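You operate a simulated robot arm through the tools that you are given. There is no shell and no other tool.

The job below is to be done with a simulated robot arm. You get a single attempt, and the scene is never put back.

## Task
Fill the chiller to FULL, set 15 C and run the loop at 2 litres a minute.
Fine: level in the green band, fill knob shut again; switch on only once it is filled; supply lever open.

It is judged by the outcome, as a careful person would: the job done as asked, and still so three seconds after it is handed in. It fails if anything else is knocked over, pushed out of place, dropped, spilled or broken.

## Robot
A 7-joint arm with a two-finger parallel gripper, fixed in place. Base frame: the origin is at the foot of the arm, x ahead of it, y to its left, z up. Units: mm, rad, N and s.
With the tool pointing down near the work surface it reaches from about 100 to 660 mm from the base axis. Its first joint turns from -2.496 to 2.496 rad. Payload 3 kg.
The TCP is the grasp point between the finger pads, 30 mm short of the fingertips. In the tool frame z runs along the fingers and y along their closing line. Largest opening 110 mm; finger width 20, thickness 10; the body of the gripper, 48 by 112 mm, starts 55 mm behind the TCP.
Orientation is that of the tool frame in the base frame, as [roll, pitch, yaw] about the fixed x, y, z axes, in that order (R = Rz(yaw) Ry(pitch) Rx(roll)). With the fingers straight down and closing along the base's y, the tool's x points along the base's -x, its y along +y and its z along -z.

## Interface
- The arm moves only by the tool send_rows. Its argument "deltas" is a list that holds one entry, the list of rows, each a list of 6 numbers: the shift along the tool's x, y, z in m, then the turn, a rotation vector about the tool's x, y, z in rad. In form: [[[tx, ty, tz, wx, wy, wz], ...]]. A call has 1 to 20 rows; each row is the pose to reach, as a shift and turn from the pose commanded when the call began, along the tool's axes at that moment. "grip" is the finger opening in m, from 0 to 0.11, set as the call begins (left out, the last holds). Each row takes 0.2 s and may step no farther than 50 mm and 0.15 rad from the row before; otherwise, or with a gripper value out of range, the whole call is refused. Where a pose cannot be reached the arm comes as near as it can. A force on the tool above 40 N (or 10 N above the force at the start of the call, whichever is more), or a blocked arm, ends the call early, and 0.2 s more pass. The fingers move at their own pace (about 108 mm/s each) and stop on an object; they squeeze with about 22 N. The grip force told is the motor's: it shows also when the fingers shut on nothing. Time passes only in rows, and 0.2 s behind the last, so rows that repeat a pose let the fingers close. It gives the time, the measured TCP pose, the force on the tool (base axes), the opening and the grip force at its end, in the units of the frame above (readings bear some noise), with the torque about the TCP (base axes, N m) and any sound that the robot's microphone picked up.
- Cameras (640 x 400 px; columns grow to the right, rows downward): "scene" is fixed at [220, 501.5, 1189.8]; the picture's right is [-0.70, -0.71, 0.00], its down [-0.29, 0.29, -0.91] and it looks along [0.65, -0.64, -0.41] (base axes); focal length 345 px, centre (320, 200). "wrist" rides on the gripper at [72, 17, -103] in the tool frame; the picture's right is [-0.23, 0.97, 0.00], its down [-0.76, -0.18, -0.62] and it looks along [-0.61, -0.14, 0.78] (tool axes); focal length 222 px, centre (320, 200). There is no depth. A picture from a camera that has moved, and an enlarged one, comes with that camera's place and axes in the base frame and with its lens.
- capture(camera): a new picture of that camera. It takes no simulated time.
- slide_trunk(by): slides the trunk up (or, below 0, down) by that many mm; the arm rides with it, the base frame stays. It gives what a move gives, with no picture.
- enlarge(camera, box): a new picture of the part [left, top, right, bottom] of that camera's present view, enlarged. It takes no simulated time.
- hand_in(): hands the job in; it is judged then, once.

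Nothing tells you positions but the pictures and the camera data. Unless the task says otherwise, let go and move clear before handing in.

The tools are called after ">>>" as name(argument=value, ...) on one line, values as JSON. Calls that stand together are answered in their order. send_rows: Moves the arm, as the interface text tells. Its arguments: {"type":"object","properties":{"deltas":{"type":"array","items":{"type":"array","items":{"type":"array","items":{"type":"number"}}}},"grip":{"type":"number"}},"required":["deltas"]} The other tools are called the same way: slide_trunk (by) slides the trunk up or down; capture (camera) takes a picture; enlarge (camera, box) takes an enlarged picture of a part of a camera's view; hand_in () hands the job in.

At the start:

```text
clock: 0.0
tcp_pos: [759.0, 50.4, 992.4]
tcp_rot: [3.14, 0.001, 3.141]
force: [-0.3, 0.5, -0.9]
wrist_torque: [0.01, 0.01, 0.0]
finger_gap: 110.0
gripper_force: 0.1
trunk travel left (down, up): [-555.0, 335.0]
```

scene: 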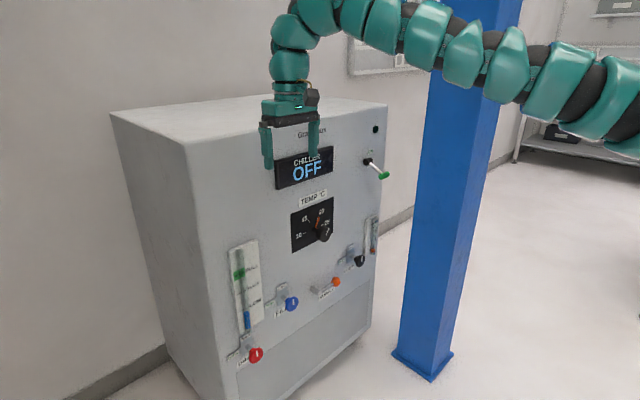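
wrist: 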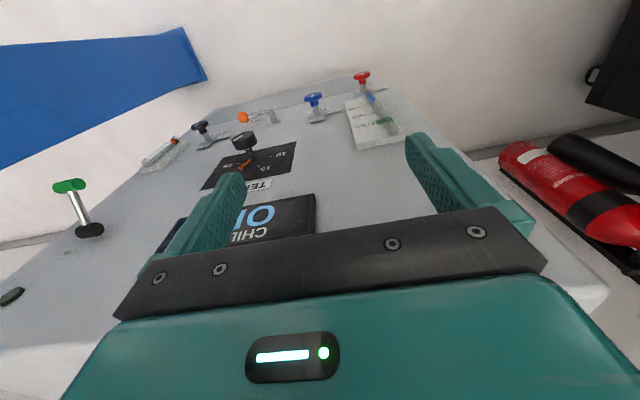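

I see a chiller cabinet with its front panel facing the robot: an OFF display, a green-tipped toggle, a temperature dial, a level gauge and several coloured knobs. I'll enlarge the pictures to read the labels and locate things before moving.

>>> enlarge(camera="scene", box=[220, 220, 400, 380])

>>> enlarge(camera="scene", box=[260, 110, 420, 250])

>>> enlarge(camera="wrist", box=[120, 60, 420, 240])

>>> enlarge(camera="scene", box=[220, 230, 310, 380])

>>> enlarge(camera="scene", box=[300, 200, 400, 310])

```text
2.50 times, centred on (310, 300) of scene
camera zoom: at [220.0, 501.5, 1189.8], right [-0.7, -0.71, 0.0], down [-0.29, 0.29, -0.91], along [0.65, -0.64, -0.41], focal length 862 px, centre (345, -50)
```

zoom: 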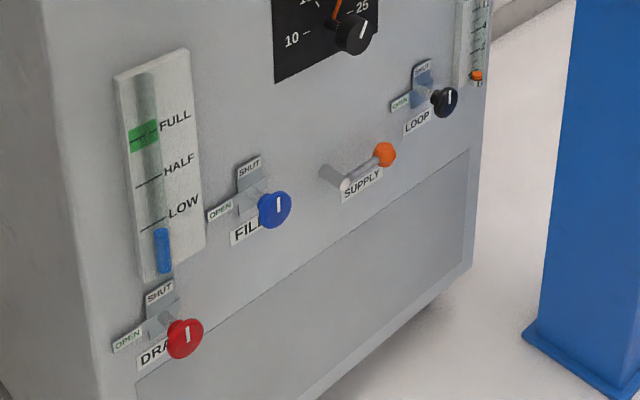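

```text
2.86 times, centred on (340, 180) of scene
camera zoom: at [220.0, 501.5, 1189.8], right [-0.7, -0.71, 0.0], down [-0.29, 0.29, -0.91], along [0.65, -0.64, -0.41], focal length 985 px, centre (263, 257)
```

zoom: 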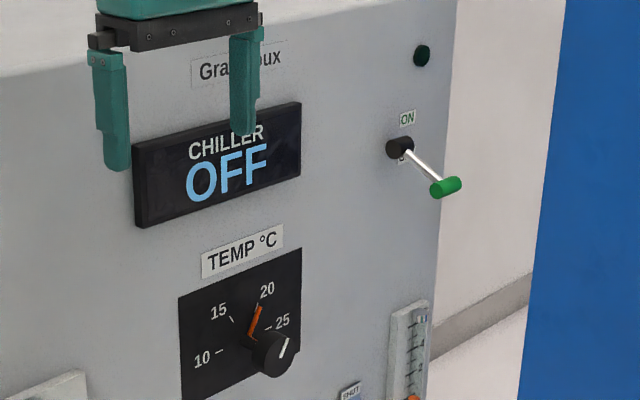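

```text
2.13 times, centred on (270, 150) of wrist
camera zoom: at [685.4, 67.1, 1095.7], right [0.23, 0.97, 0.0], down [0.76, -0.18, 0.62], along [0.61, -0.14, -0.78], focal length 474 px, centre (427, 307)
```

zoom: 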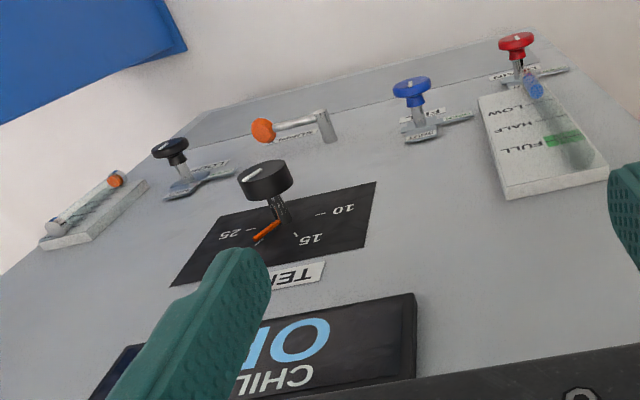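

```text
2.67 times, centred on (265, 305) of scene
camera zoom: at [220.0, 501.5, 1189.8], right [-0.7, -0.71, 0.0], down [-0.29, 0.29, -0.91], along [0.65, -0.64, -0.41], focal length 920 px, centre (467, -80)
```

zoom: 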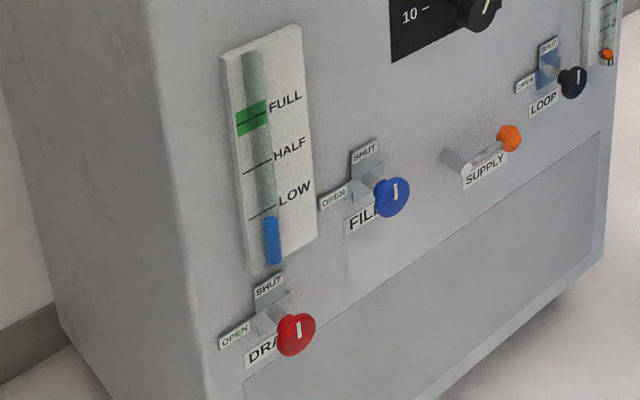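

```text
3.64 times, centred on (350, 255) of scene
camera zoom: at [220.0, 501.5, 1189.8], right [-0.7, -0.71, 0.0], down [-0.29, 0.29, -0.91], along [0.65, -0.64, -0.41], focal length 1254 px, centre (211, 0)
```

zoom: 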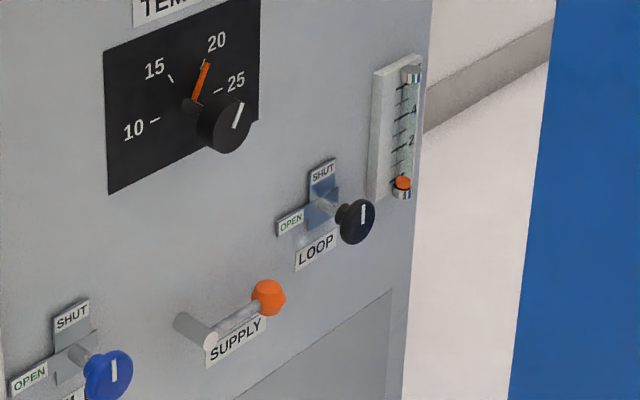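

The panel looks vertical and facing the robot, at roughly x ≈ 860 by my triangulation. I'll look closer at each control from both cameras before moving.

>>> enlarge(camera="wrist", box=[290, 60, 420, 160])

>>> enlarge(camera="wrist", box=[180, 90, 310, 190])

>>> enlarge(camera="wrist", box=[0, 100, 230, 260])

>>> enlarge(camera="scene", box=[265, 265, 350, 320])

>>> enlarge(camera="scene", box=[340, 205, 390, 275])

>>> enlarge(camera="scene", box=[285, 180, 345, 260])

```text
4.00 times, centred on (355, 110) of wrist
camera zoom: at [685.4, 67.1, 1095.7], right [0.23, 0.97, 0.0], down [0.76, -0.18, 0.62], along [0.61, -0.14, -0.78], focal length 888 px, centre (180, 560)
```

zoom: 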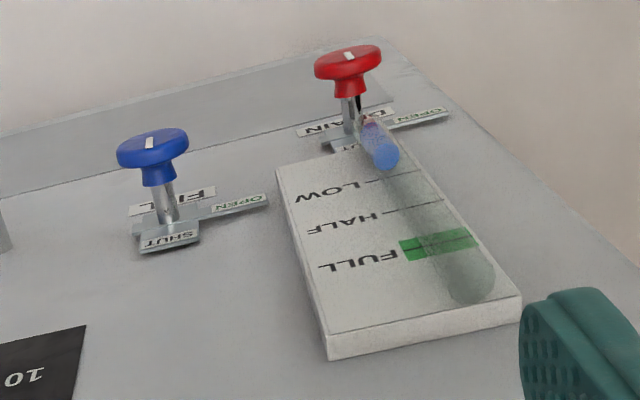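

```text
4.00 times, centred on (245, 140) of wrist
camera zoom: at [685.4, 67.1, 1095.7], right [0.23, 0.97, 0.0], down [0.76, -0.18, 0.62], along [0.61, -0.14, -0.78], focal length 888 px, centre (620, 440)
```

zoom: 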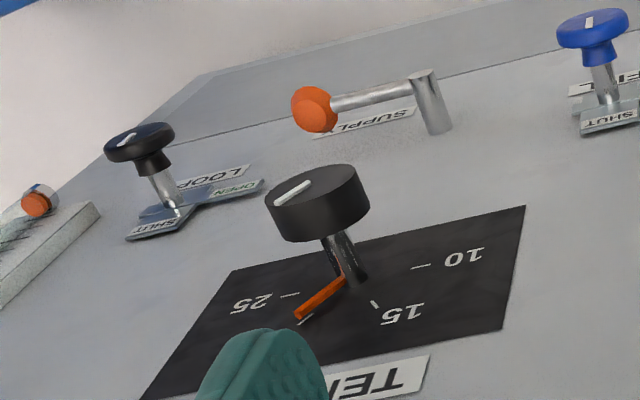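

```text
2.50 times, centred on (115, 180) of wrist
camera zoom: at [685.4, 67.1, 1095.7], right [0.23, 0.97, 0.0], down [0.76, -0.18, 0.62], along [0.61, -0.14, -0.78], focal length 555 px, centre (832, 250)
```

zoom: 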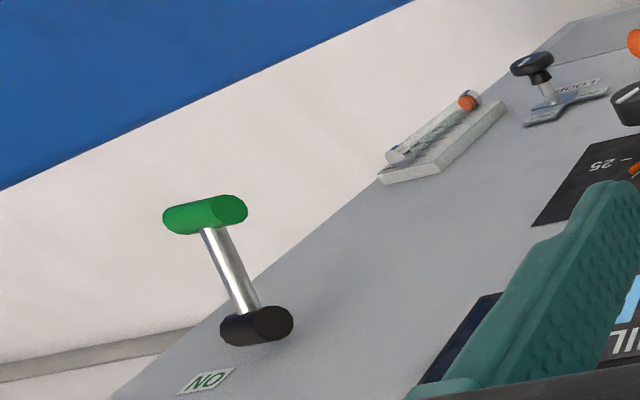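

```text
7.27 times, centred on (308, 292) of scene
camera zoom: at [220.0, 501.5, 1189.8], right [-0.7, -0.71, 0.0], down [-0.29, 0.29, -0.91], along [0.65, -0.64, -0.41], focal length 2508 px, centre (411, -473)
```

zoom: 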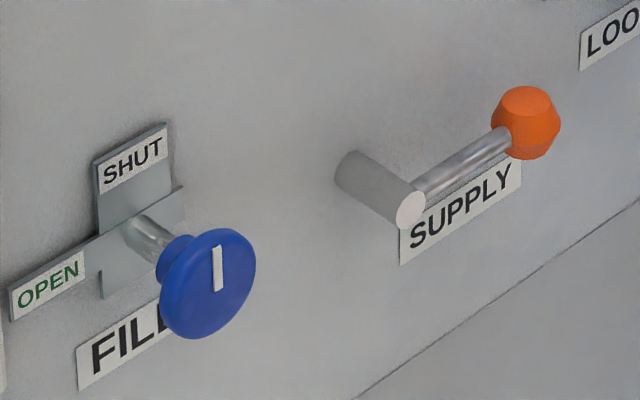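

```text
5.71 times, centred on (365, 240) of scene
camera zoom: at [220.0, 501.5, 1189.8], right [-0.7, -0.71, 0.0], down [-0.29, 0.29, -0.91], along [0.65, -0.64, -0.41], focal length 1971 px, centre (63, -29)
```

zoom: 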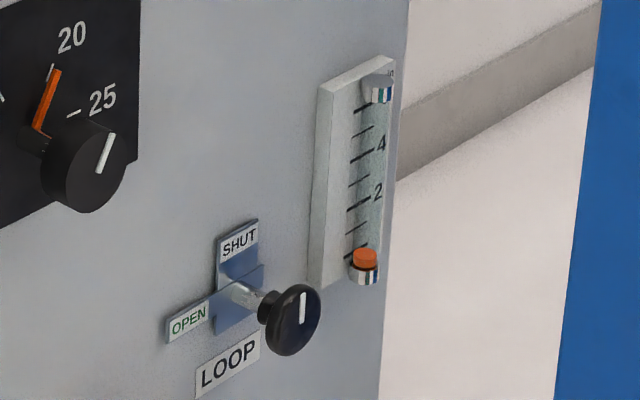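

```text
5.00 times, centred on (315, 220) of scene
camera zoom: at [220.0, 501.5, 1189.8], right [-0.7, -0.71, 0.0], down [-0.29, 0.29, -0.91], along [0.65, -0.64, -0.41], focal length 1724 px, centre (345, 100)
```

zoom: 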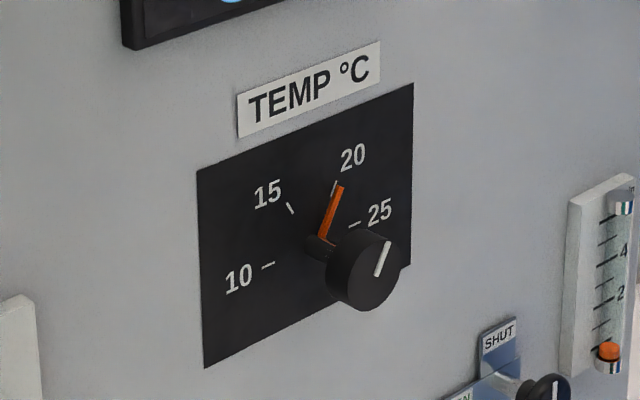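

The panel plane is at about x = 858, and I've placed the controls as follows:
- Fill knob: about (818, 21, 526)
- Loop knob: about (818, -278, 529)
- Supply ball: about (835, -178, 486)
- Temperature dial axis: y -106, z 701
- Switch tip: about (783, -326, 830)

Next I'll back off and tilt the tool so it points forward at the panel.

>>> send_rows(deltas=[[[0.012, 0, 0, 0, -0.1428, 0], [0.024, 0, 0, 0, -0.2856, 0], [0.036, 0, 0, 0, -0.4284, 0], [0.048, 0, 0, 0, -0.5712, 0], [0.06, 0, 0, 0, -0.714, 0], [0.072, 0, 0, 0, -0.8568, 0], [0.084, 0, 0, 0, -0.9996, 0], [0.096, 0, 0, 0, -1.1424, 0], [0.108, 0, 0, 0, -1.2852, 0], [0.12, 0, 0, 0, -1.428, 0], [0.13, 0, 0, 0, -1.5708, 0]]])

```text
clock: 2.4
tcp_pos: [627.9, 49.6, 991.7]
tcp_rot: [0.54, 1.568, 0.54]
force: [-0.1, 0.3, 0.3]
wrist_torque: [0.02, 0.02, 0.02]
finger_gap: 110.1
gripper_force: 0.0
out of reach, approached as far as the arm can: row 3
trunk travel left (down, up): [-555.0, 335.0]
```

>>> capture(camera="scene")

>>> capture(camera="wrist")

```text
taken
```

scene: 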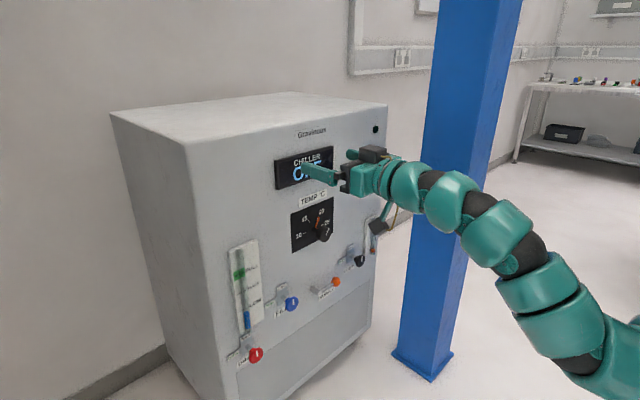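

```text
taken
camera wrist: at [524.2, 68.0, 919.6], right [0.0, 0.97, 0.23], down [-0.62, -0.18, 0.76], along [0.78, -0.14, 0.61], focal length 222 px, centre (320, 200)
```

wrist: 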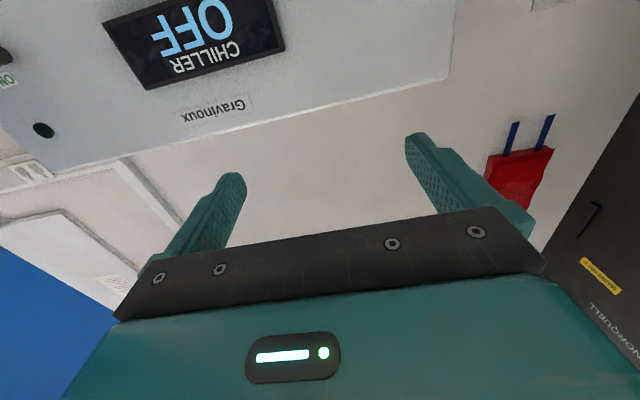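

The tool now points forward with the arm rising from lower right. I'll lower the trunk in stages toward the knob height and look again.

>>> slide_trunk(by=-300)

>>> capture(camera="scene")

>>> capture(camera="wrist")

```text
clock: 5.4
tcp_pos: [628.7, 51.0, 692.6]
tcp_rot: [1.756, 1.568, 1.755]
force: [1.0, -0.6, -0.2]
wrist_torque: [0.02, 0.01, -0.05]
finger_gap: 110.0
gripper_force: 0.1
trunk travel left (down, up): [-255.0, 635.0]
```

```text
taken
```

scene: 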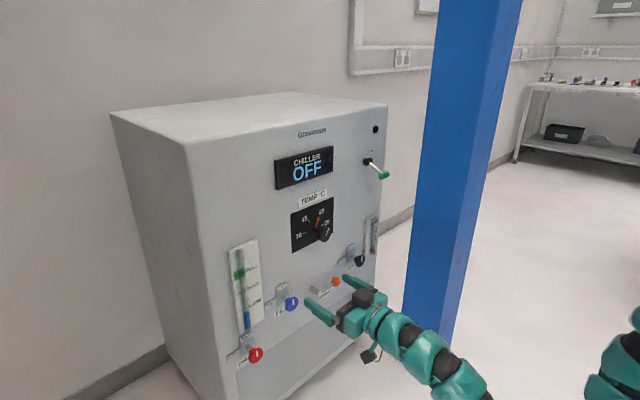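

```text
taken
camera wrist: at [524.4, 68.0, 619.6], right [0.0, 0.97, 0.23], down [-0.62, -0.18, 0.76], along [0.78, -0.14, 0.61], focal length 222 px, centre (320, 200)
```

wrist: 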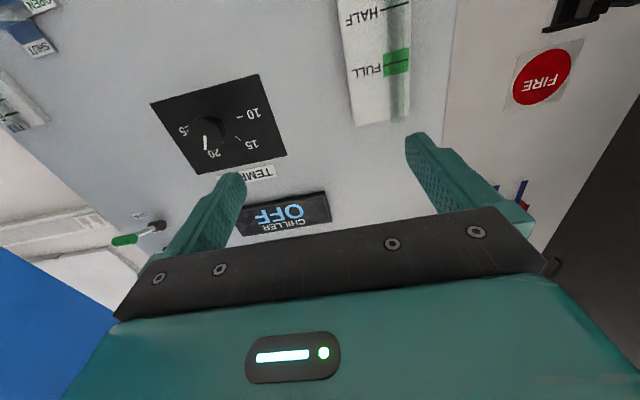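

The path to the blue FILL knob is clear. I'll narrow the fingers to about 70 mm and move to a standoff in front of it.

>>> send_rows(deltas=[[[0.035, -0.006, 0.02, 0, 0, 0], [0.07, -0.012, 0.04, 0, 0, 0], [0.105, -0.018, 0.06, 0, 0, 0], [0.14, -0.024, 0.08, 0, 0, 0], [0.1666, -0.03, 0.1, 0, 0, 0], [0.1666, -0.03, 0.1, 0, 0, 0]]], grip=0.07)

>>> capture(camera="scene")

>>> capture(camera="wrist")

>>> enlarge(camera="scene", box=[210, 220, 370, 380])

```text
clock: 6.8
tcp_pos: [730.3, 21.3, 524.1]
tcp_rot: [1.921, 1.569, 1.919]
force: [-0.5, -0.6, -1.1]
wrist_torque: [-0.02, -0.02, -0.01]
finger_gap: 70.0
gripper_force: 0.0
trunk travel left (down, up): [-255.0, 635.0]
```

```text
taken
```

scene: 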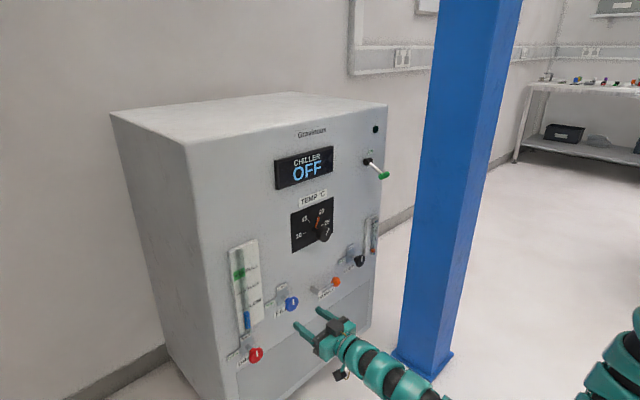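

```text
taken
camera wrist: at [625.5, 38.7, 452.3], right [0.0, 0.97, 0.23], down [-0.62, -0.18, 0.76], along [0.78, -0.14, 0.61], focal length 222 px, centre (320, 200)
```

wrist: 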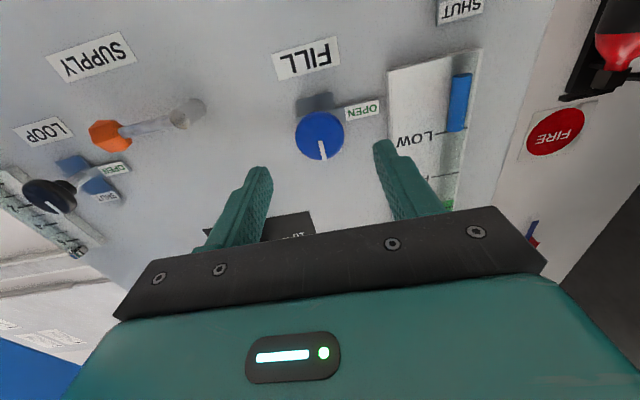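

```text
2.50 times, centred on (290, 300) of scene
camera zoom: at [220.0, 501.5, 1189.8], right [-0.7, -0.71, 0.0], down [-0.29, 0.29, -0.91], along [0.65, -0.64, -0.41], focal length 862 px, centre (395, -50)
```

zoom: 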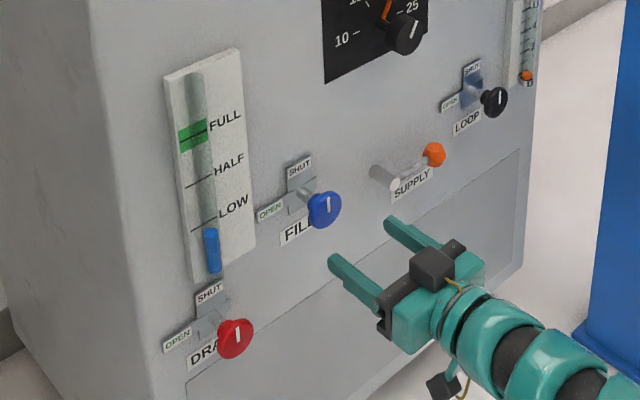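

>>> enlarge(camera="wrist", box=[240, 60, 400, 180])

>>> enlarge(camera="wrist", box=[0, 60, 220, 260])

```text
3.33 times, centred on (320, 120) of wrist
camera zoom: at [625.5, 38.7, 452.3], right [0.0, 0.97, 0.23], down [-0.62, -0.18, 0.76], along [0.78, -0.14, 0.61], focal length 740 px, centre (320, 467)
```

zoom: 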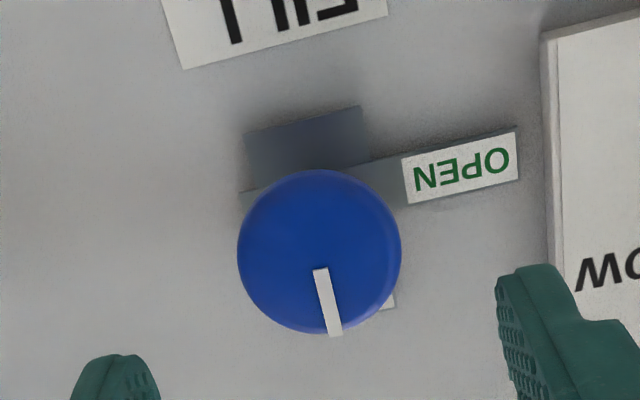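

```text
2.00 times, centred on (110, 160) of wrist
camera zoom: at [625.5, 38.7, 452.3], right [0.0, 0.97, 0.23], down [-0.62, -0.18, 0.76], along [0.78, -0.14, 0.61], focal length 444 px, centre (740, 280)
```

zoom: 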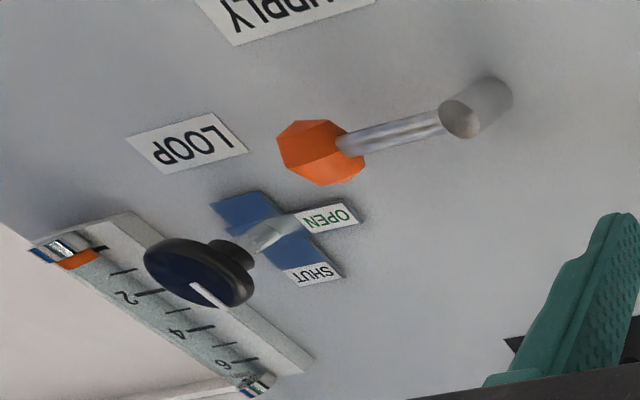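

The FILL knob is centred between the fingers at about y 21.5, z 528, with a diameter of about 43 mm. I'll move in straight and then close on it.

>>> send_rows(deltas=[[[-0.004, 0, 0.02, 0, 0, 0], [-0.004, 0, 0.045, 0, 0, 0], [-0.004, 0, 0.06, 0, 0, 0], [-0.004, 0, 0.072, 0, 0, 0], [-0.004, 0, 0.072, 0, 0, 0]]])

>>> capture(camera="wrist")

>>> enlarge(camera="scene", box=[210, 220, 370, 380])

```text
clock: 8.0
tcp_pos: [801.2, 20.7, 531.0]
tcp_rot: [1.68, 1.569, 1.678]
force: [-0.4, 0.0, 0.3]
wrist_torque: [0.0, 0.0, -0.01]
finger_gap: 70.4
gripper_force: 0.1
trunk travel left (down, up): [-255.0, 635.0]
```

```text
taken
camera wrist: at [697.3, 38.7, 456.9], right [0.0, 0.97, 0.23], down [-0.62, -0.18, 0.76], along [0.78, -0.14, 0.61], focal length 222 px, centre (320, 200)
```

wrist: 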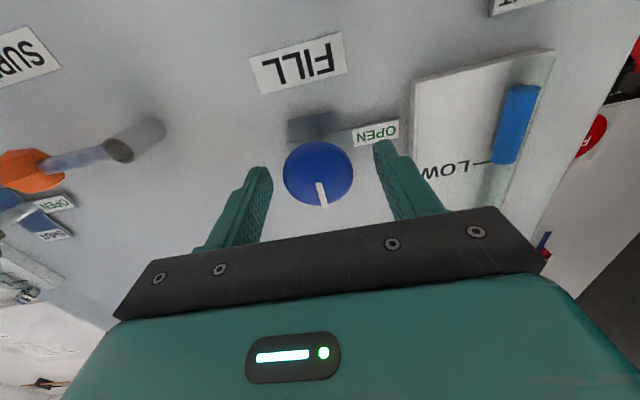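

```text
2.50 times, centred on (290, 300) of scene
camera zoom: at [220.0, 501.5, 1189.8], right [-0.7, -0.71, 0.0], down [-0.29, 0.29, -0.91], along [0.65, -0.64, -0.41], focal length 862 px, centre (395, -50)
```

zoom: 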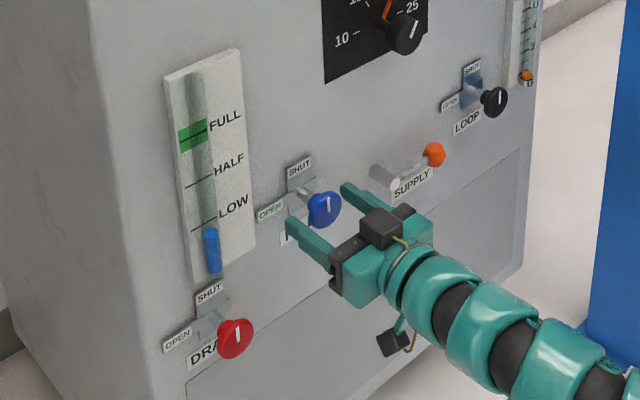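

>>> send_rows(deltas=[[[0, 0, 0.004, 0, 0, 0], [0, 0, 0.008, 0, 0, 0]]])

>>> send_rows(deltas=[[[0, 0, 0, 0, 0, 0], [0, 0, 0, 0, 0, 0], [0, 0, 0, 0, 0, 0]]], grip=0.03)

>>> capture(camera="wrist")

>>> enlarge(camera="scene", box=[230, 260, 350, 340])

```text
clock: 8.6
tcp_pos: [809.2, 21.7, 529.4]
tcp_rot: [2.679, 1.569, 2.676]
force: [0.2, 0.0, 0.7]
wrist_torque: [-0.01, 0.0, -0.04]
finger_gap: 69.6
gripper_force: 0.1
trunk travel left (down, up): [-255.0, 635.0]
```

```text
clock: 9.4
tcp_pos: [809.9, 21.2, 528.6]
tcp_rot: [2.386, 1.57, 2.385]
force: [-0.5, -5.5, -1.4]
wrist_torque: [-0.04, 0.37, -0.28]
finger_gap: 42.8
gripper_force: 44.6
trunk travel left (down, up): [-255.0, 635.0]
```

```text
taken
camera wrist: at [704.8, 37.4, 456.3], right [0.0, 0.97, 0.23], down [-0.62, -0.18, 0.76], along [0.78, -0.14, 0.61], focal length 222 px, centre (320, 200)
```

wrist: 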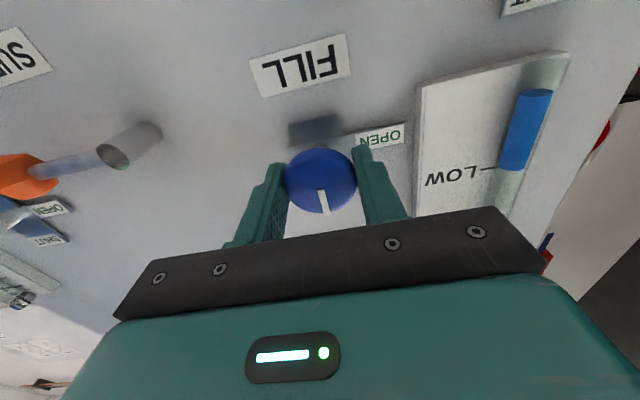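

```text
5.00 times, centred on (290, 300) of scene
camera zoom: at [220.0, 501.5, 1189.8], right [-0.7, -0.71, 0.0], down [-0.29, 0.29, -0.91], along [0.65, -0.64, -0.41], focal length 1724 px, centre (470, -300)
```

zoom: 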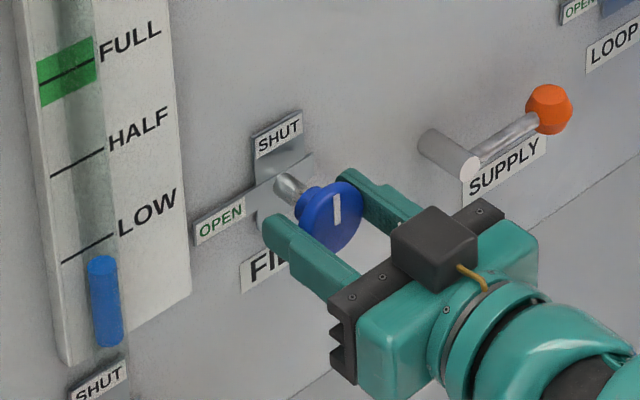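

The knob is gripped with a 42.8 mm gap. I'll turn it slowly about 30° counter-clockwise toward OPEN and watch the torque and the level.

>>> send_rows(deltas=[[[0, 0, 0, 0, 0, -0.1], [0, 0, 0, 0, 0, -0.2], [0, 0, 0, 0, 0, -0.3]]])

>>> enlarge(camera="scene", box=[230, 260, 350, 340])

>>> capture(camera="wrist")

```text
clock: 10.2
tcp_pos: [809.8, 19.4, 528.6]
tcp_rot: [-1.573, 1.271, -1.576]
force: [1.6, -12.6, -6.4]
wrist_torque: [-0.02, -1.07, 0.53]
finger_gap: 42.8
gripper_force: 44.6
trunk travel left (down, up): [-255.0, 635.0]
```

```text
5.00 times, centred on (290, 300) of scene
camera zoom: at [220.0, 501.5, 1189.8], right [-0.7, -0.71, 0.0], down [-0.29, 0.29, -0.91], along [0.65, -0.64, -0.41], focal length 1724 px, centre (470, -300)
```

zoom: 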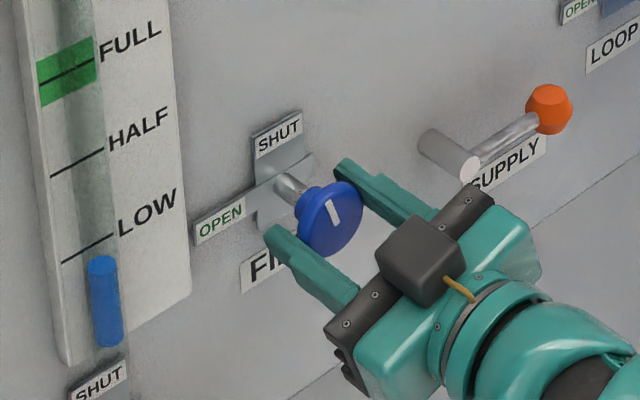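

```text
taken
camera wrist: at [704.7, 14.8, 454.6], right [0.0, 1.0, -0.07], down [-0.62, 0.06, 0.78], along [0.78, 0.04, 0.62], focal length 222 px, centre (320, 200)
```

wrist: 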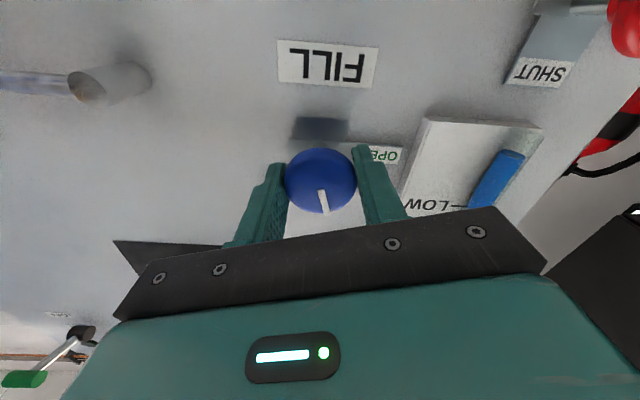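

The knob turns with the gripper, with its pointer now about 17° toward OPEN. There's some side force from a small offset, so I'll shift to relieve it and keep turning.

>>> send_rows(deltas=[[[0.0015, -0.0016, 0, 0, 0, 0], [0.0015, -0.0016, 0, 0, 0, -0.1], [0.0015, -0.0016, 0, 0, 0, -0.2], [0.0015, -0.0016, 0, 0, 0, -0.3]]])

>>> enlarge(camera="scene", box=[230, 260, 350, 340])

```text
clock: 11.2
tcp_pos: [809.2, 19.1, 528.9]
tcp_rot: [-1.569, 0.97, -1.571]
force: [8.9, -0.6, 5.8]
wrist_torque: [0.03, 1.02, -0.81]
finger_gap: 42.9
gripper_force: 45.1
trunk travel left (down, up): [-255.0, 635.0]
```

```text
5.00 times, centred on (290, 300) of scene
camera zoom: at [220.0, 501.5, 1189.8], right [-0.7, -0.71, 0.0], down [-0.29, 0.29, -0.91], along [0.65, -0.64, -0.41], focal length 1724 px, centre (470, -300)
```

zoom: 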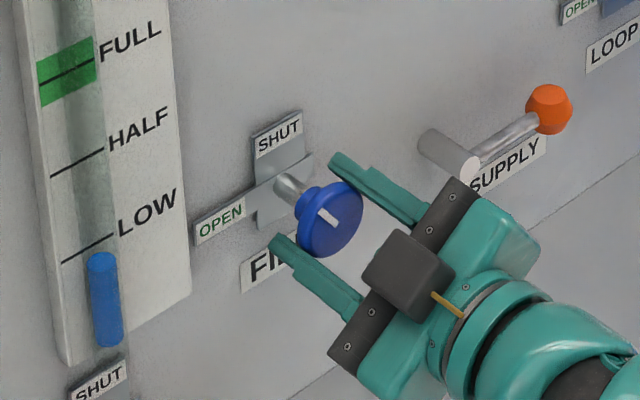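

>>> enlarge(camera="scene", box=[225, 235, 270, 345])

>>> send_rows(deltas=[[[0, 0, 0, 0, 0, -0.1], [0, 0, 0, 0, 0, -0.2]]])

>>> enlarge(camera="scene", box=[225, 235, 270, 345])

>>> enlarge(camera="scene", box=[230, 260, 350, 340])

```text
3.64 times, centred on (248, 290) of scene
camera zoom: at [220.0, 501.5, 1189.8], right [-0.7, -0.71, 0.0], down [-0.29, 0.29, -0.91], along [0.65, -0.64, -0.41], focal length 1254 px, centre (584, -127)
```

zoom: 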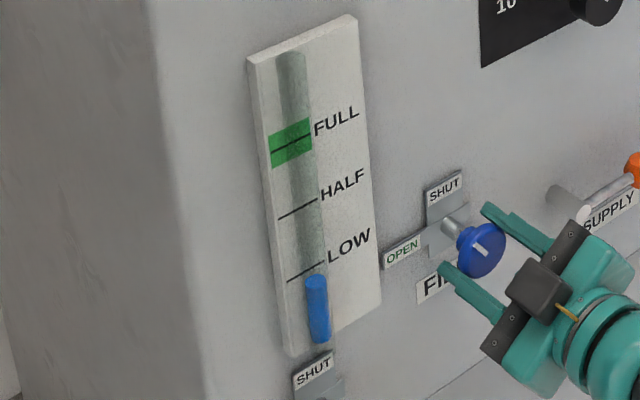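

```text
clock: 11.8
tcp_pos: [807.8, 18.3, 529.7]
tcp_rot: [-1.568, 0.77, -1.568]
force: [19.0, 1.3, 7.9]
wrist_torque: [0.02, 0.06, -0.41]
finger_gap: 42.7
gripper_force: 44.8
trunk travel left (down, up): [-255.0, 635.0]
```

```text
3.64 times, centred on (248, 290) of scene
camera zoom: at [220.0, 501.5, 1189.8], right [-0.7, -0.71, 0.0], down [-0.29, 0.29, -0.91], along [0.65, -0.64, -0.41], focal length 1254 px, centre (584, -127)
```

zoom: 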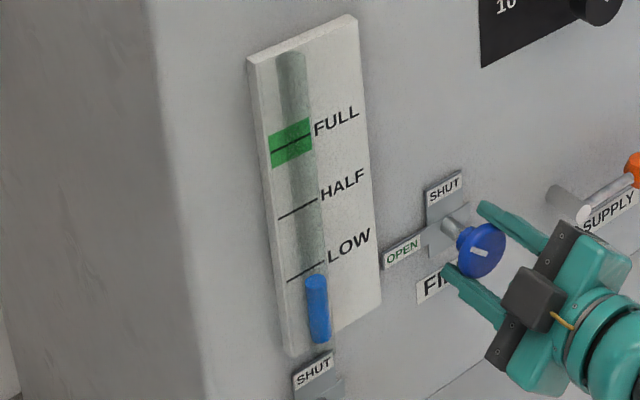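

```text
5.00 times, centred on (290, 300) of scene
camera zoom: at [220.0, 501.5, 1189.8], right [-0.7, -0.71, 0.0], down [-0.29, 0.29, -0.91], along [0.65, -0.64, -0.41], focal length 1724 px, centre (470, -300)
```

zoom: 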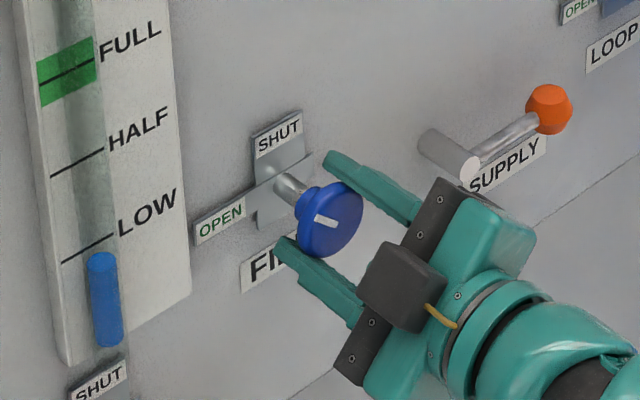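

The level hasn't clearly moved yet with the knob about 45° open. The tool is being pulled forward slightly, so I'll ease in by 2 mm and continue turning.

>>> send_rows(deltas=[[[0, 0, 0.002, 0, 0, 0], [0, 0, 0.002, 0, 0, 0]]])

>>> enlarge(camera="scene", box=[225, 235, 270, 345])

```text
clock: 12.4
tcp_pos: [809.4, 18.8, 529.2]
tcp_rot: [-1.568, 0.77, -1.569]
force: [-19.9, -3.7, 7.3]
wrist_torque: [-0.01, -0.87, 0.8]
finger_gap: 42.8
gripper_force: 45.3
trunk travel left (down, up): [-255.0, 635.0]
```

```text
3.64 times, centred on (248, 290) of scene
camera zoom: at [220.0, 501.5, 1189.8], right [-0.7, -0.71, 0.0], down [-0.29, 0.29, -0.91], along [0.65, -0.64, -0.41], focal length 1254 px, centre (584, -127)
```

zoom: 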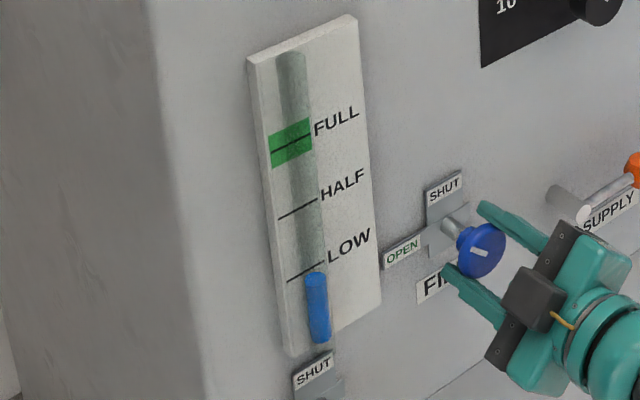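

Fill works: the level has started rising. I'll back off 1 mm to relax the grip load and hold at this opening to measure the fill rate.

>>> send_rows(deltas=[[[0, 0, -0.001, 0, 0, 0], [0, 0, -0.001, 0, 0, 0], [0, 0, -0.001, 0, 0, 0], [0, 0, -0.001, 0, 0, 0], [0, 0, -0.001, 0, 0, 0], [0, 0, -0.001, 0, 0, 0], [0, 0, -0.001, 0, 0, 0], [0, 0, -0.001, 0, 0, 0]]])

>>> enlarge(camera="scene", box=[225, 235, 270, 345])

```text
clock: 14.2
tcp_pos: [809.8, 20.1, 528.7]
tcp_rot: [-1.569, 0.771, -1.568]
force: [0.2, 4.5, 7.3]
wrist_torque: [0.03, -0.13, 0.36]
finger_gap: 42.8
gripper_force: 45.6
trunk travel left (down, up): [-255.0, 635.0]
```

```text
3.64 times, centred on (248, 290) of scene
camera zoom: at [220.0, 501.5, 1189.8], right [-0.7, -0.71, 0.0], down [-0.29, 0.29, -0.91], along [0.65, -0.64, -0.41], focal length 1254 px, centre (584, -127)
```

zoom: 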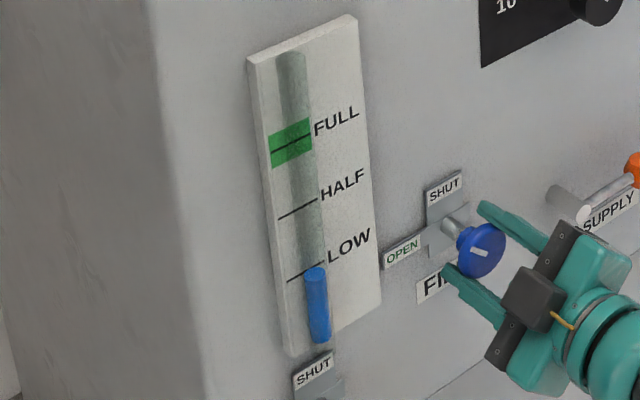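

At this opening it fills at roughly 3.5 px/s in the zoomed view. I'll open a bit further, then hold.

>>> send_rows(deltas=[[[0, 0, 0, 0, 0, -0.1], [0, 0, 0, 0, 0, -0.2], [0, 0, 0, 0, 0, -0.3]]])

>>> enlarge(camera="scene", box=[225, 235, 270, 345])

```text
clock: 15.0
tcp_pos: [809.1, 19.3, 529.9]
tcp_rot: [-1.57, 0.47, -1.569]
force: [-13.3, 1.1, 7.7]
wrist_torque: [0.03, -0.47, 0.84]
finger_gap: 42.7
gripper_force: 44.7
trunk travel left (down, up): [-255.0, 635.0]
```

```text
3.64 times, centred on (248, 290) of scene
camera zoom: at [220.0, 501.5, 1189.8], right [-0.7, -0.71, 0.0], down [-0.29, 0.29, -0.91], along [0.65, -0.64, -0.41], focal length 1254 px, centre (584, -127)
```

zoom: 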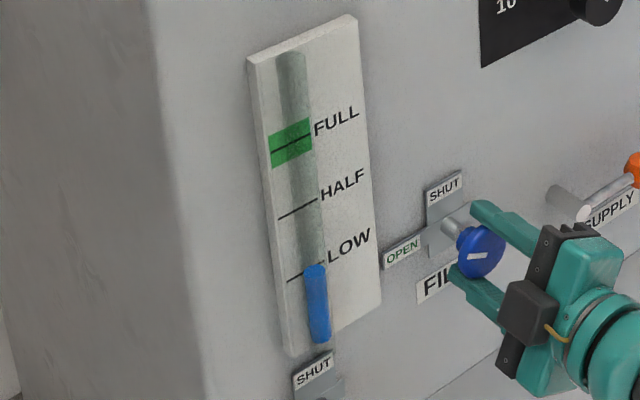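

>>> send_rows(deltas=[[[0, 0, -0.0006, 0, 0, 0], [0, 0, -0.0006, 0, 0, 0], [0, 0, -0.0006, 0, 0, 0], [0, 0, -0.0006, 0, 0, 0], [0, 0, -0.0006, 0, 0, 0], [0, 0, -0.0006, 0, 0, 0], [0, 0, -0.0006, 0, 0, 0], [0, 0, -0.0006, 0, 0, 0], [0, 0, -0.0006, 0, 0, 0], [0, 0, -0.0006, 0, 0, 0], [0, 0, -0.0006, 0, 0, 0], [0, 0, -0.0006, 0, 0, 0], [0, 0, -0.0006, 0, 0, 0], [0, 0, -0.0006, 0, 0, 0], [0, 0, -0.0006, 0, 0, 0]]])

>>> enlarge(camera="scene", box=[225, 235, 270, 345])

```text
clock: 18.2
tcp_pos: [808.4, 19.2, 530.0]
tcp_rot: [-1.568, 0.472, -1.571]
force: [16.9, 2.0, 14.9]
wrist_torque: [0.0, 0.24, -0.47]
finger_gap: 42.5
gripper_force: 44.9
trunk travel left (down, up): [-255.0, 635.0]
```

```text
3.64 times, centred on (248, 290) of scene
camera zoom: at [220.0, 501.5, 1189.8], right [-0.7, -0.71, 0.0], down [-0.29, 0.29, -0.91], along [0.65, -0.64, -0.41], focal length 1254 px, centre (584, -127)
```

zoom: 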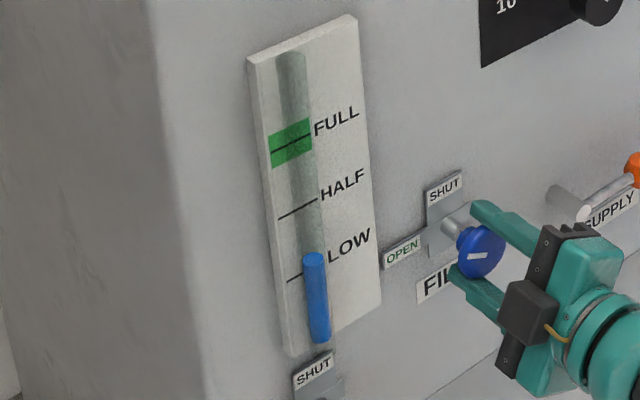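

It's filling at about 4 px/s, with about 100 px left to the green band. I'll keep holding in 4 s bursts and check the level each time.

>>> send_rows(deltas=[[[0, 0, 0.0005, 0, 0, 0], [0, 0, 0.0005, 0, 0, 0], [0, 0, 0.0005, 0, 0, 0], [0, 0, 0.0005, 0, 0, 0], [0, 0, 0.0005, 0, 0, 0], [0, 0, 0.0005, 0, 0, 0], [0, 0, 0.0005, 0, 0, 0], [0, 0, 0.0005, 0, 0, 0], [0, 0, 0.0005, 0, 0, 0], [0, 0, 0.0005, 0, 0, 0], [0, 0, 0.0005, 0, 0, 0], [0, 0, 0.0005, 0, 0, 0], [0, 0, 0.0005, 0, 0, 0], [0, 0, 0.0005, 0, 0, 0], [0, 0, 0.0005, 0, 0, 0], [0, 0, 0.0005, 0, 0, 0], [0, 0, 0.0005, 0, 0, 0], [0, 0, 0.0005, 0, 0, 0], [0, 0, 0.0005, 0, 0, 0], [0, 0, 0.0005, 0, 0, 0]]])

>>> enlarge(camera="scene", box=[225, 235, 270, 345])

```text
clock: 22.4
tcp_pos: [808.9, 19.0, 529.9]
tcp_rot: [-1.568, 0.473, -1.571]
force: [-16.6, -4.9, 8.1]
wrist_torque: [0.0, 0.03, 0.03]
finger_gap: 42.6
gripper_force: 44.5
trunk travel left (down, up): [-255.0, 635.0]
```

```text
3.64 times, centred on (248, 290) of scene
camera zoom: at [220.0, 501.5, 1189.8], right [-0.7, -0.71, 0.0], down [-0.29, 0.29, -0.91], along [0.65, -0.64, -0.41], focal length 1254 px, centre (584, -127)
```

zoom: 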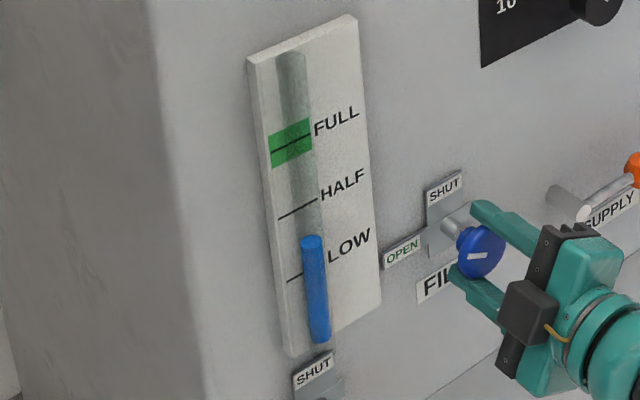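

>>> send_rows(deltas=[[[0, 0, -0.0003, 0, 0, 0], [0, 0, -0.0003, 0, 0, 0], [0, 0, -0.0003, 0, 0, 0], [0, 0, -0.0003, 0, 0, 0], [0, 0, -0.0003, 0, 0, 0], [0, 0, -0.0003, 0, 0, 0], [0, 0, -0.0003, 0, 0, 0], [0, 0, -0.0003, 0, 0, 0], [0, 0, -0.0003, 0, 0, 0], [0, 0, -0.0003, 0, 0, 0], [0, 0, -0.0003, 0, 0, 0], [0, 0, -0.0003, 0, 0, 0], [0, 0, -0.0003, 0, 0, 0], [0, 0, -0.0003, 0, 0, 0], [0, 0, -0.0003, 0, 0, 0], [0, 0, -0.0003, 0, 0, 0], [0, 0, -0.0003, 0, 0, 0], [0, 0, -0.0003, 0, 0, 0], [0, 0, -0.0003, 0, 0, 0], [0, 0, -0.0003, 0, 0, 0]]])

>>> enlarge(camera="scene", box=[225, 235, 270, 345])

>>> capture(camera="wrist")

```text
clock: 26.6
tcp_pos: [808.9, 19.6, 529.0]
tcp_rot: [-1.57, 0.473, -1.571]
force: [-2.0, -4.2, 9.4]
wrist_torque: [0.0, 0.19, -0.36]
finger_gap: 42.8
gripper_force: 44.7
trunk travel left (down, up): [-255.0, 635.0]
```

```text
3.64 times, centred on (248, 290) of scene
camera zoom: at [220.0, 501.5, 1189.8], right [-0.7, -0.71, 0.0], down [-0.29, 0.29, -0.91], along [0.65, -0.64, -0.41], focal length 1254 px, centre (584, -127)
```

zoom: 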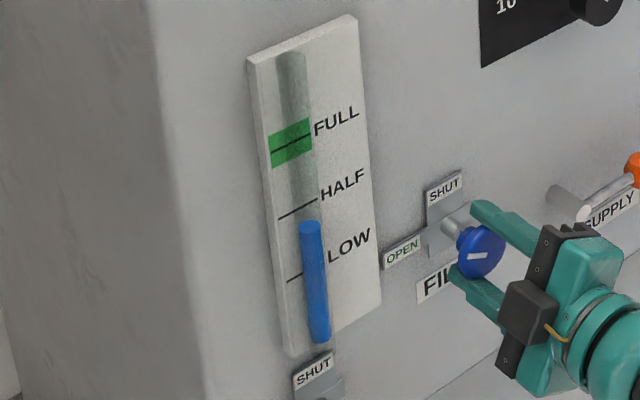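

```text
taken
camera wrist: at [704.8, -37.4, 481.1], right [0.0, 0.65, -0.76], down [-0.62, 0.6, 0.5], along [0.78, 0.48, 0.4], focal length 222 px, centre (320, 200)
```

wrist: 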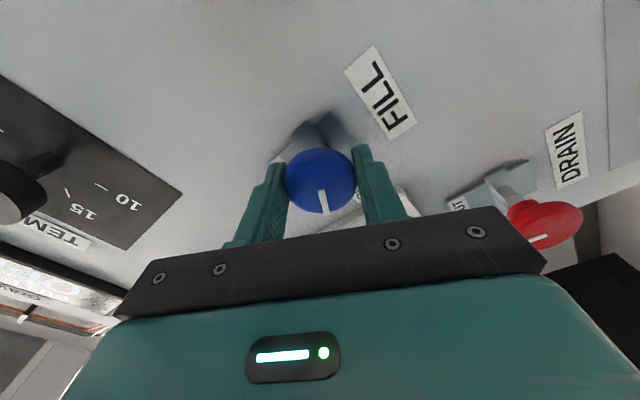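

>>> send_rows(deltas=[[[0, 0, 0, 0, 0, 0], [0, 0, 0, 0, 0, 0], [0, 0, 0, 0, 0, 0], [0, 0, 0, 0, 0, 0], [0, 0, 0, 0, 0, 0], [0, 0, 0, 0, 0, 0], [0, 0, 0, 0, 0, 0], [0, 0, 0, 0, 0, 0], [0, 0, 0, 0, 0, 0], [0, 0, 0, 0, 0, 0], [0, 0, 0, 0, 0, 0], [0, 0, 0, 0, 0, 0], [0, 0, 0, 0, 0, 0], [0, 0, 0, 0, 0, 0], [0, 0, 0, 0, 0, 0], [0, 0, 0, 0, 0, 0], [0, 0, 0, 0, 0, 0], [0, 0, 0, 0, 0, 0], [0, 0, 0, 0, 0, 0], [0, 0, 0, 0, 0, 0]]])

>>> enlarge(camera="scene", box=[225, 235, 270, 345])

>>> send_rows(deltas=[[[0, 0, 0, 0, 0, 0], [0, 0, 0, 0, 0, 0], [0, 0, 0, 0, 0, 0], [0, 0, 0, 0, 0, 0], [0, 0, 0, 0, 0, 0], [0, 0, 0, 0, 0, 0], [0, 0, 0, 0, 0, 0], [0, 0, 0, 0, 0, 0], [0, 0, 0, 0, 0, 0], [0, 0, 0, 0, 0, 0], [0, 0, 0, 0, 0, 0], [0, 0, 0, 0, 0, 0], [0, 0, 0, 0, 0, 0], [0, 0, 0, 0, 0, 0], [0, 0, 0, 0, 0, 0], [0, 0, 0, 0, 0, 0], [0, 0, 0, 0, 0, 0], [0, 0, 0, 0, 0, 0], [0, 0, 0, 0, 0, 0], [0, 0, 0, 0, 0, 0]]])

>>> enlarge(camera="scene", box=[225, 235, 270, 345])

```text
clock: 30.8
tcp_pos: [808.6, 19.3, 529.4]
tcp_rot: [-1.57, 0.472, -1.57]
force: [1.7, -4.3, 10.6]
wrist_torque: [0.03, -0.15, -0.08]
finger_gap: 42.8
gripper_force: 44.7
trunk travel left (down, up): [-255.0, 635.0]
```

```text
3.64 times, centred on (248, 290) of scene
camera zoom: at [220.0, 501.5, 1189.8], right [-0.7, -0.71, 0.0], down [-0.29, 0.29, -0.91], along [0.65, -0.64, -0.41], focal length 1254 px, centre (584, -127)
```

zoom: 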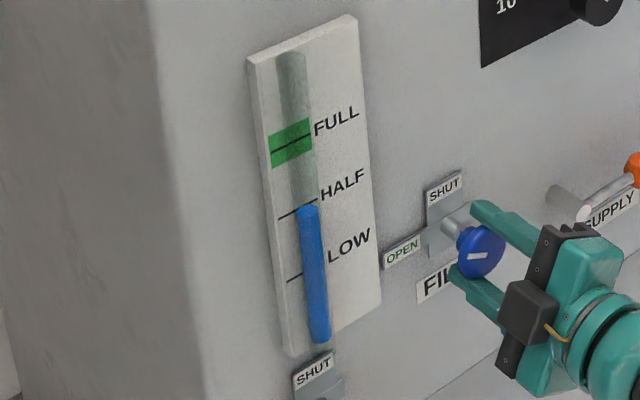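

```text
clock: 35.0
tcp_pos: [808.6, 19.0, 529.6]
tcp_rot: [-1.569, 0.471, -1.572]
force: [2.6, -5.8, 9.9]
wrist_torque: [0.0, -0.03, 0.04]
finger_gap: 42.9
gripper_force: 45.3
trunk travel left (down, up): [-255.0, 635.0]
```

```text
3.64 times, centred on (248, 290) of scene
camera zoom: at [220.0, 501.5, 1189.8], right [-0.7, -0.71, 0.0], down [-0.29, 0.29, -0.91], along [0.65, -0.64, -0.41], focal length 1254 px, centre (584, -127)
```

zoom: 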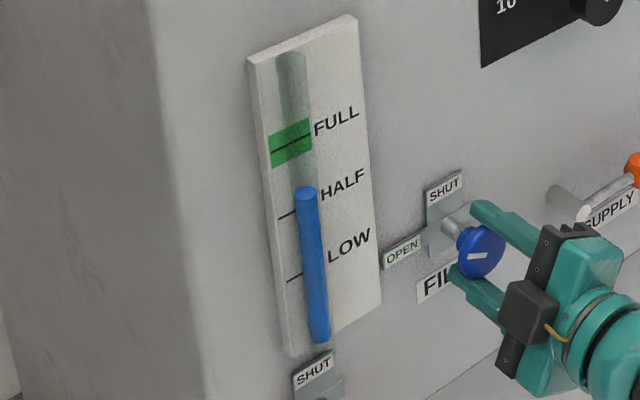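

>>> send_rows(deltas=[[[0, 0, 0, 0, 0, 0], [0, 0, 0, 0, 0, 0], [0, 0, 0, 0, 0, 0], [0, 0, 0, 0, 0, 0], [0, 0, 0, 0, 0, 0], [0, 0, 0, 0, 0, 0], [0, 0, 0, 0, 0, 0], [0, 0, 0, 0, 0, 0], [0, 0, 0, 0, 0, 0], [0, 0, 0, 0, 0, 0], [0, 0, 0, 0, 0, 0], [0, 0, 0, 0, 0, 0], [0, 0, 0, 0, 0, 0], [0, 0, 0, 0, 0, 0], [0, 0, 0, 0, 0, 0], [0, 0, 0, 0, 0, 0], [0, 0, 0, 0, 0, 0], [0, 0, 0, 0, 0, 0], [0, 0, 0, 0, 0, 0], [0, 0, 0, 0, 0, 0]]])

>>> enlarge(camera="scene", box=[225, 235, 270, 345])

```text
clock: 39.2
tcp_pos: [809.0, 18.9, 529.7]
tcp_rot: [-1.568, 0.473, -1.573]
force: [1.9, -5.0, 10.2]
wrist_torque: [0.02, -0.01, -0.01]
finger_gap: 42.8
gripper_force: 44.6
trunk travel left (down, up): [-255.0, 635.0]
```

```text
3.64 times, centred on (248, 290) of scene
camera zoom: at [220.0, 501.5, 1189.8], right [-0.7, -0.71, 0.0], down [-0.29, 0.29, -0.91], along [0.65, -0.64, -0.41], focal length 1254 px, centre (584, -127)
```

zoom: 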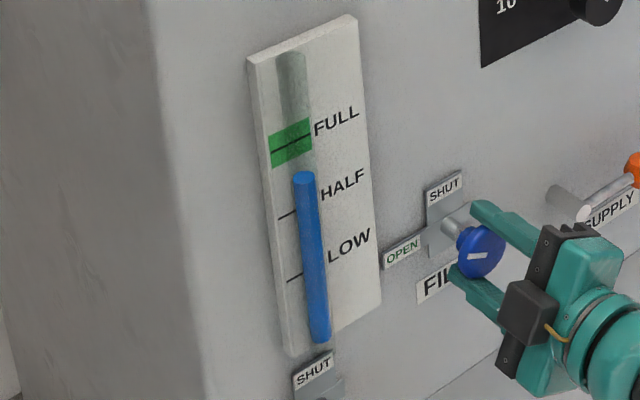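

>>> send_rows(deltas=[[[0, 0, 0, 0, 0, 0], [0, 0, 0, 0, 0, 0], [0, 0, 0, 0, 0, 0], [0, 0, 0, 0, 0, 0], [0, 0, 0, 0, 0, 0], [0, 0, 0, 0, 0, 0], [0, 0, 0, 0, 0, 0], [0, 0, 0, 0, 0, 0], [0, 0, 0, 0, 0, 0], [0, 0, 0, 0, 0, 0], [0, 0, 0, 0, 0, 0], [0, 0, 0, 0, 0, 0], [0, 0, 0, 0, 0, 0], [0, 0, 0, 0, 0, 0], [0, 0, 0, 0, 0, 0], [0, 0, 0, 0, 0, 0]]])

>>> enlarge(camera="scene", box=[225, 235, 270, 345])

>>> enlarge(camera="scene", box=[230, 255, 262, 295])

```text
clock: 42.6
tcp_pos: [808.8, 18.8, 530.6]
tcp_rot: [-1.568, 0.471, -1.57]
force: [1.4, -4.2, 11.0]
wrist_torque: [0.01, -0.05, 0.02]
finger_gap: 42.6
gripper_force: 44.8
trunk travel left (down, up): [-255.0, 635.0]
```

```text
3.64 times, centred on (248, 290) of scene
camera zoom: at [220.0, 501.5, 1189.8], right [-0.7, -0.71, 0.0], down [-0.29, 0.29, -0.91], along [0.65, -0.64, -0.41], focal length 1254 px, centre (584, -127)
```

zoom: 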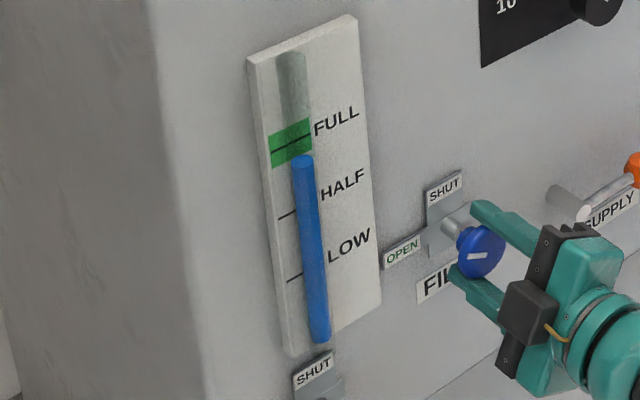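

```text
10.00 times, centred on (246, 275) of scene
camera zoom: at [220.0, 501.5, 1189.8], right [-0.7, -0.71, 0.0], down [-0.29, 0.29, -0.91], along [0.65, -0.64, -0.41], focal length 3449 px, centre (1060, -550)
```

zoom: 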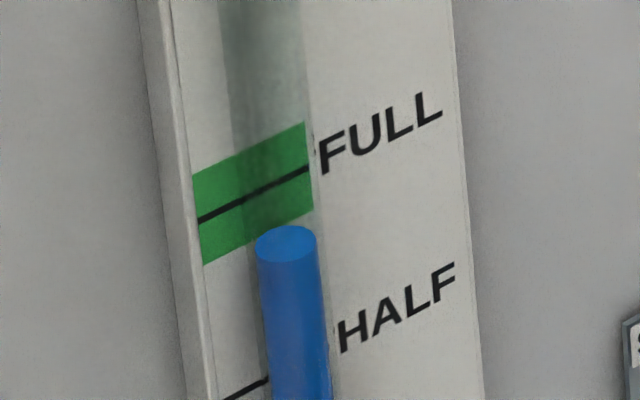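

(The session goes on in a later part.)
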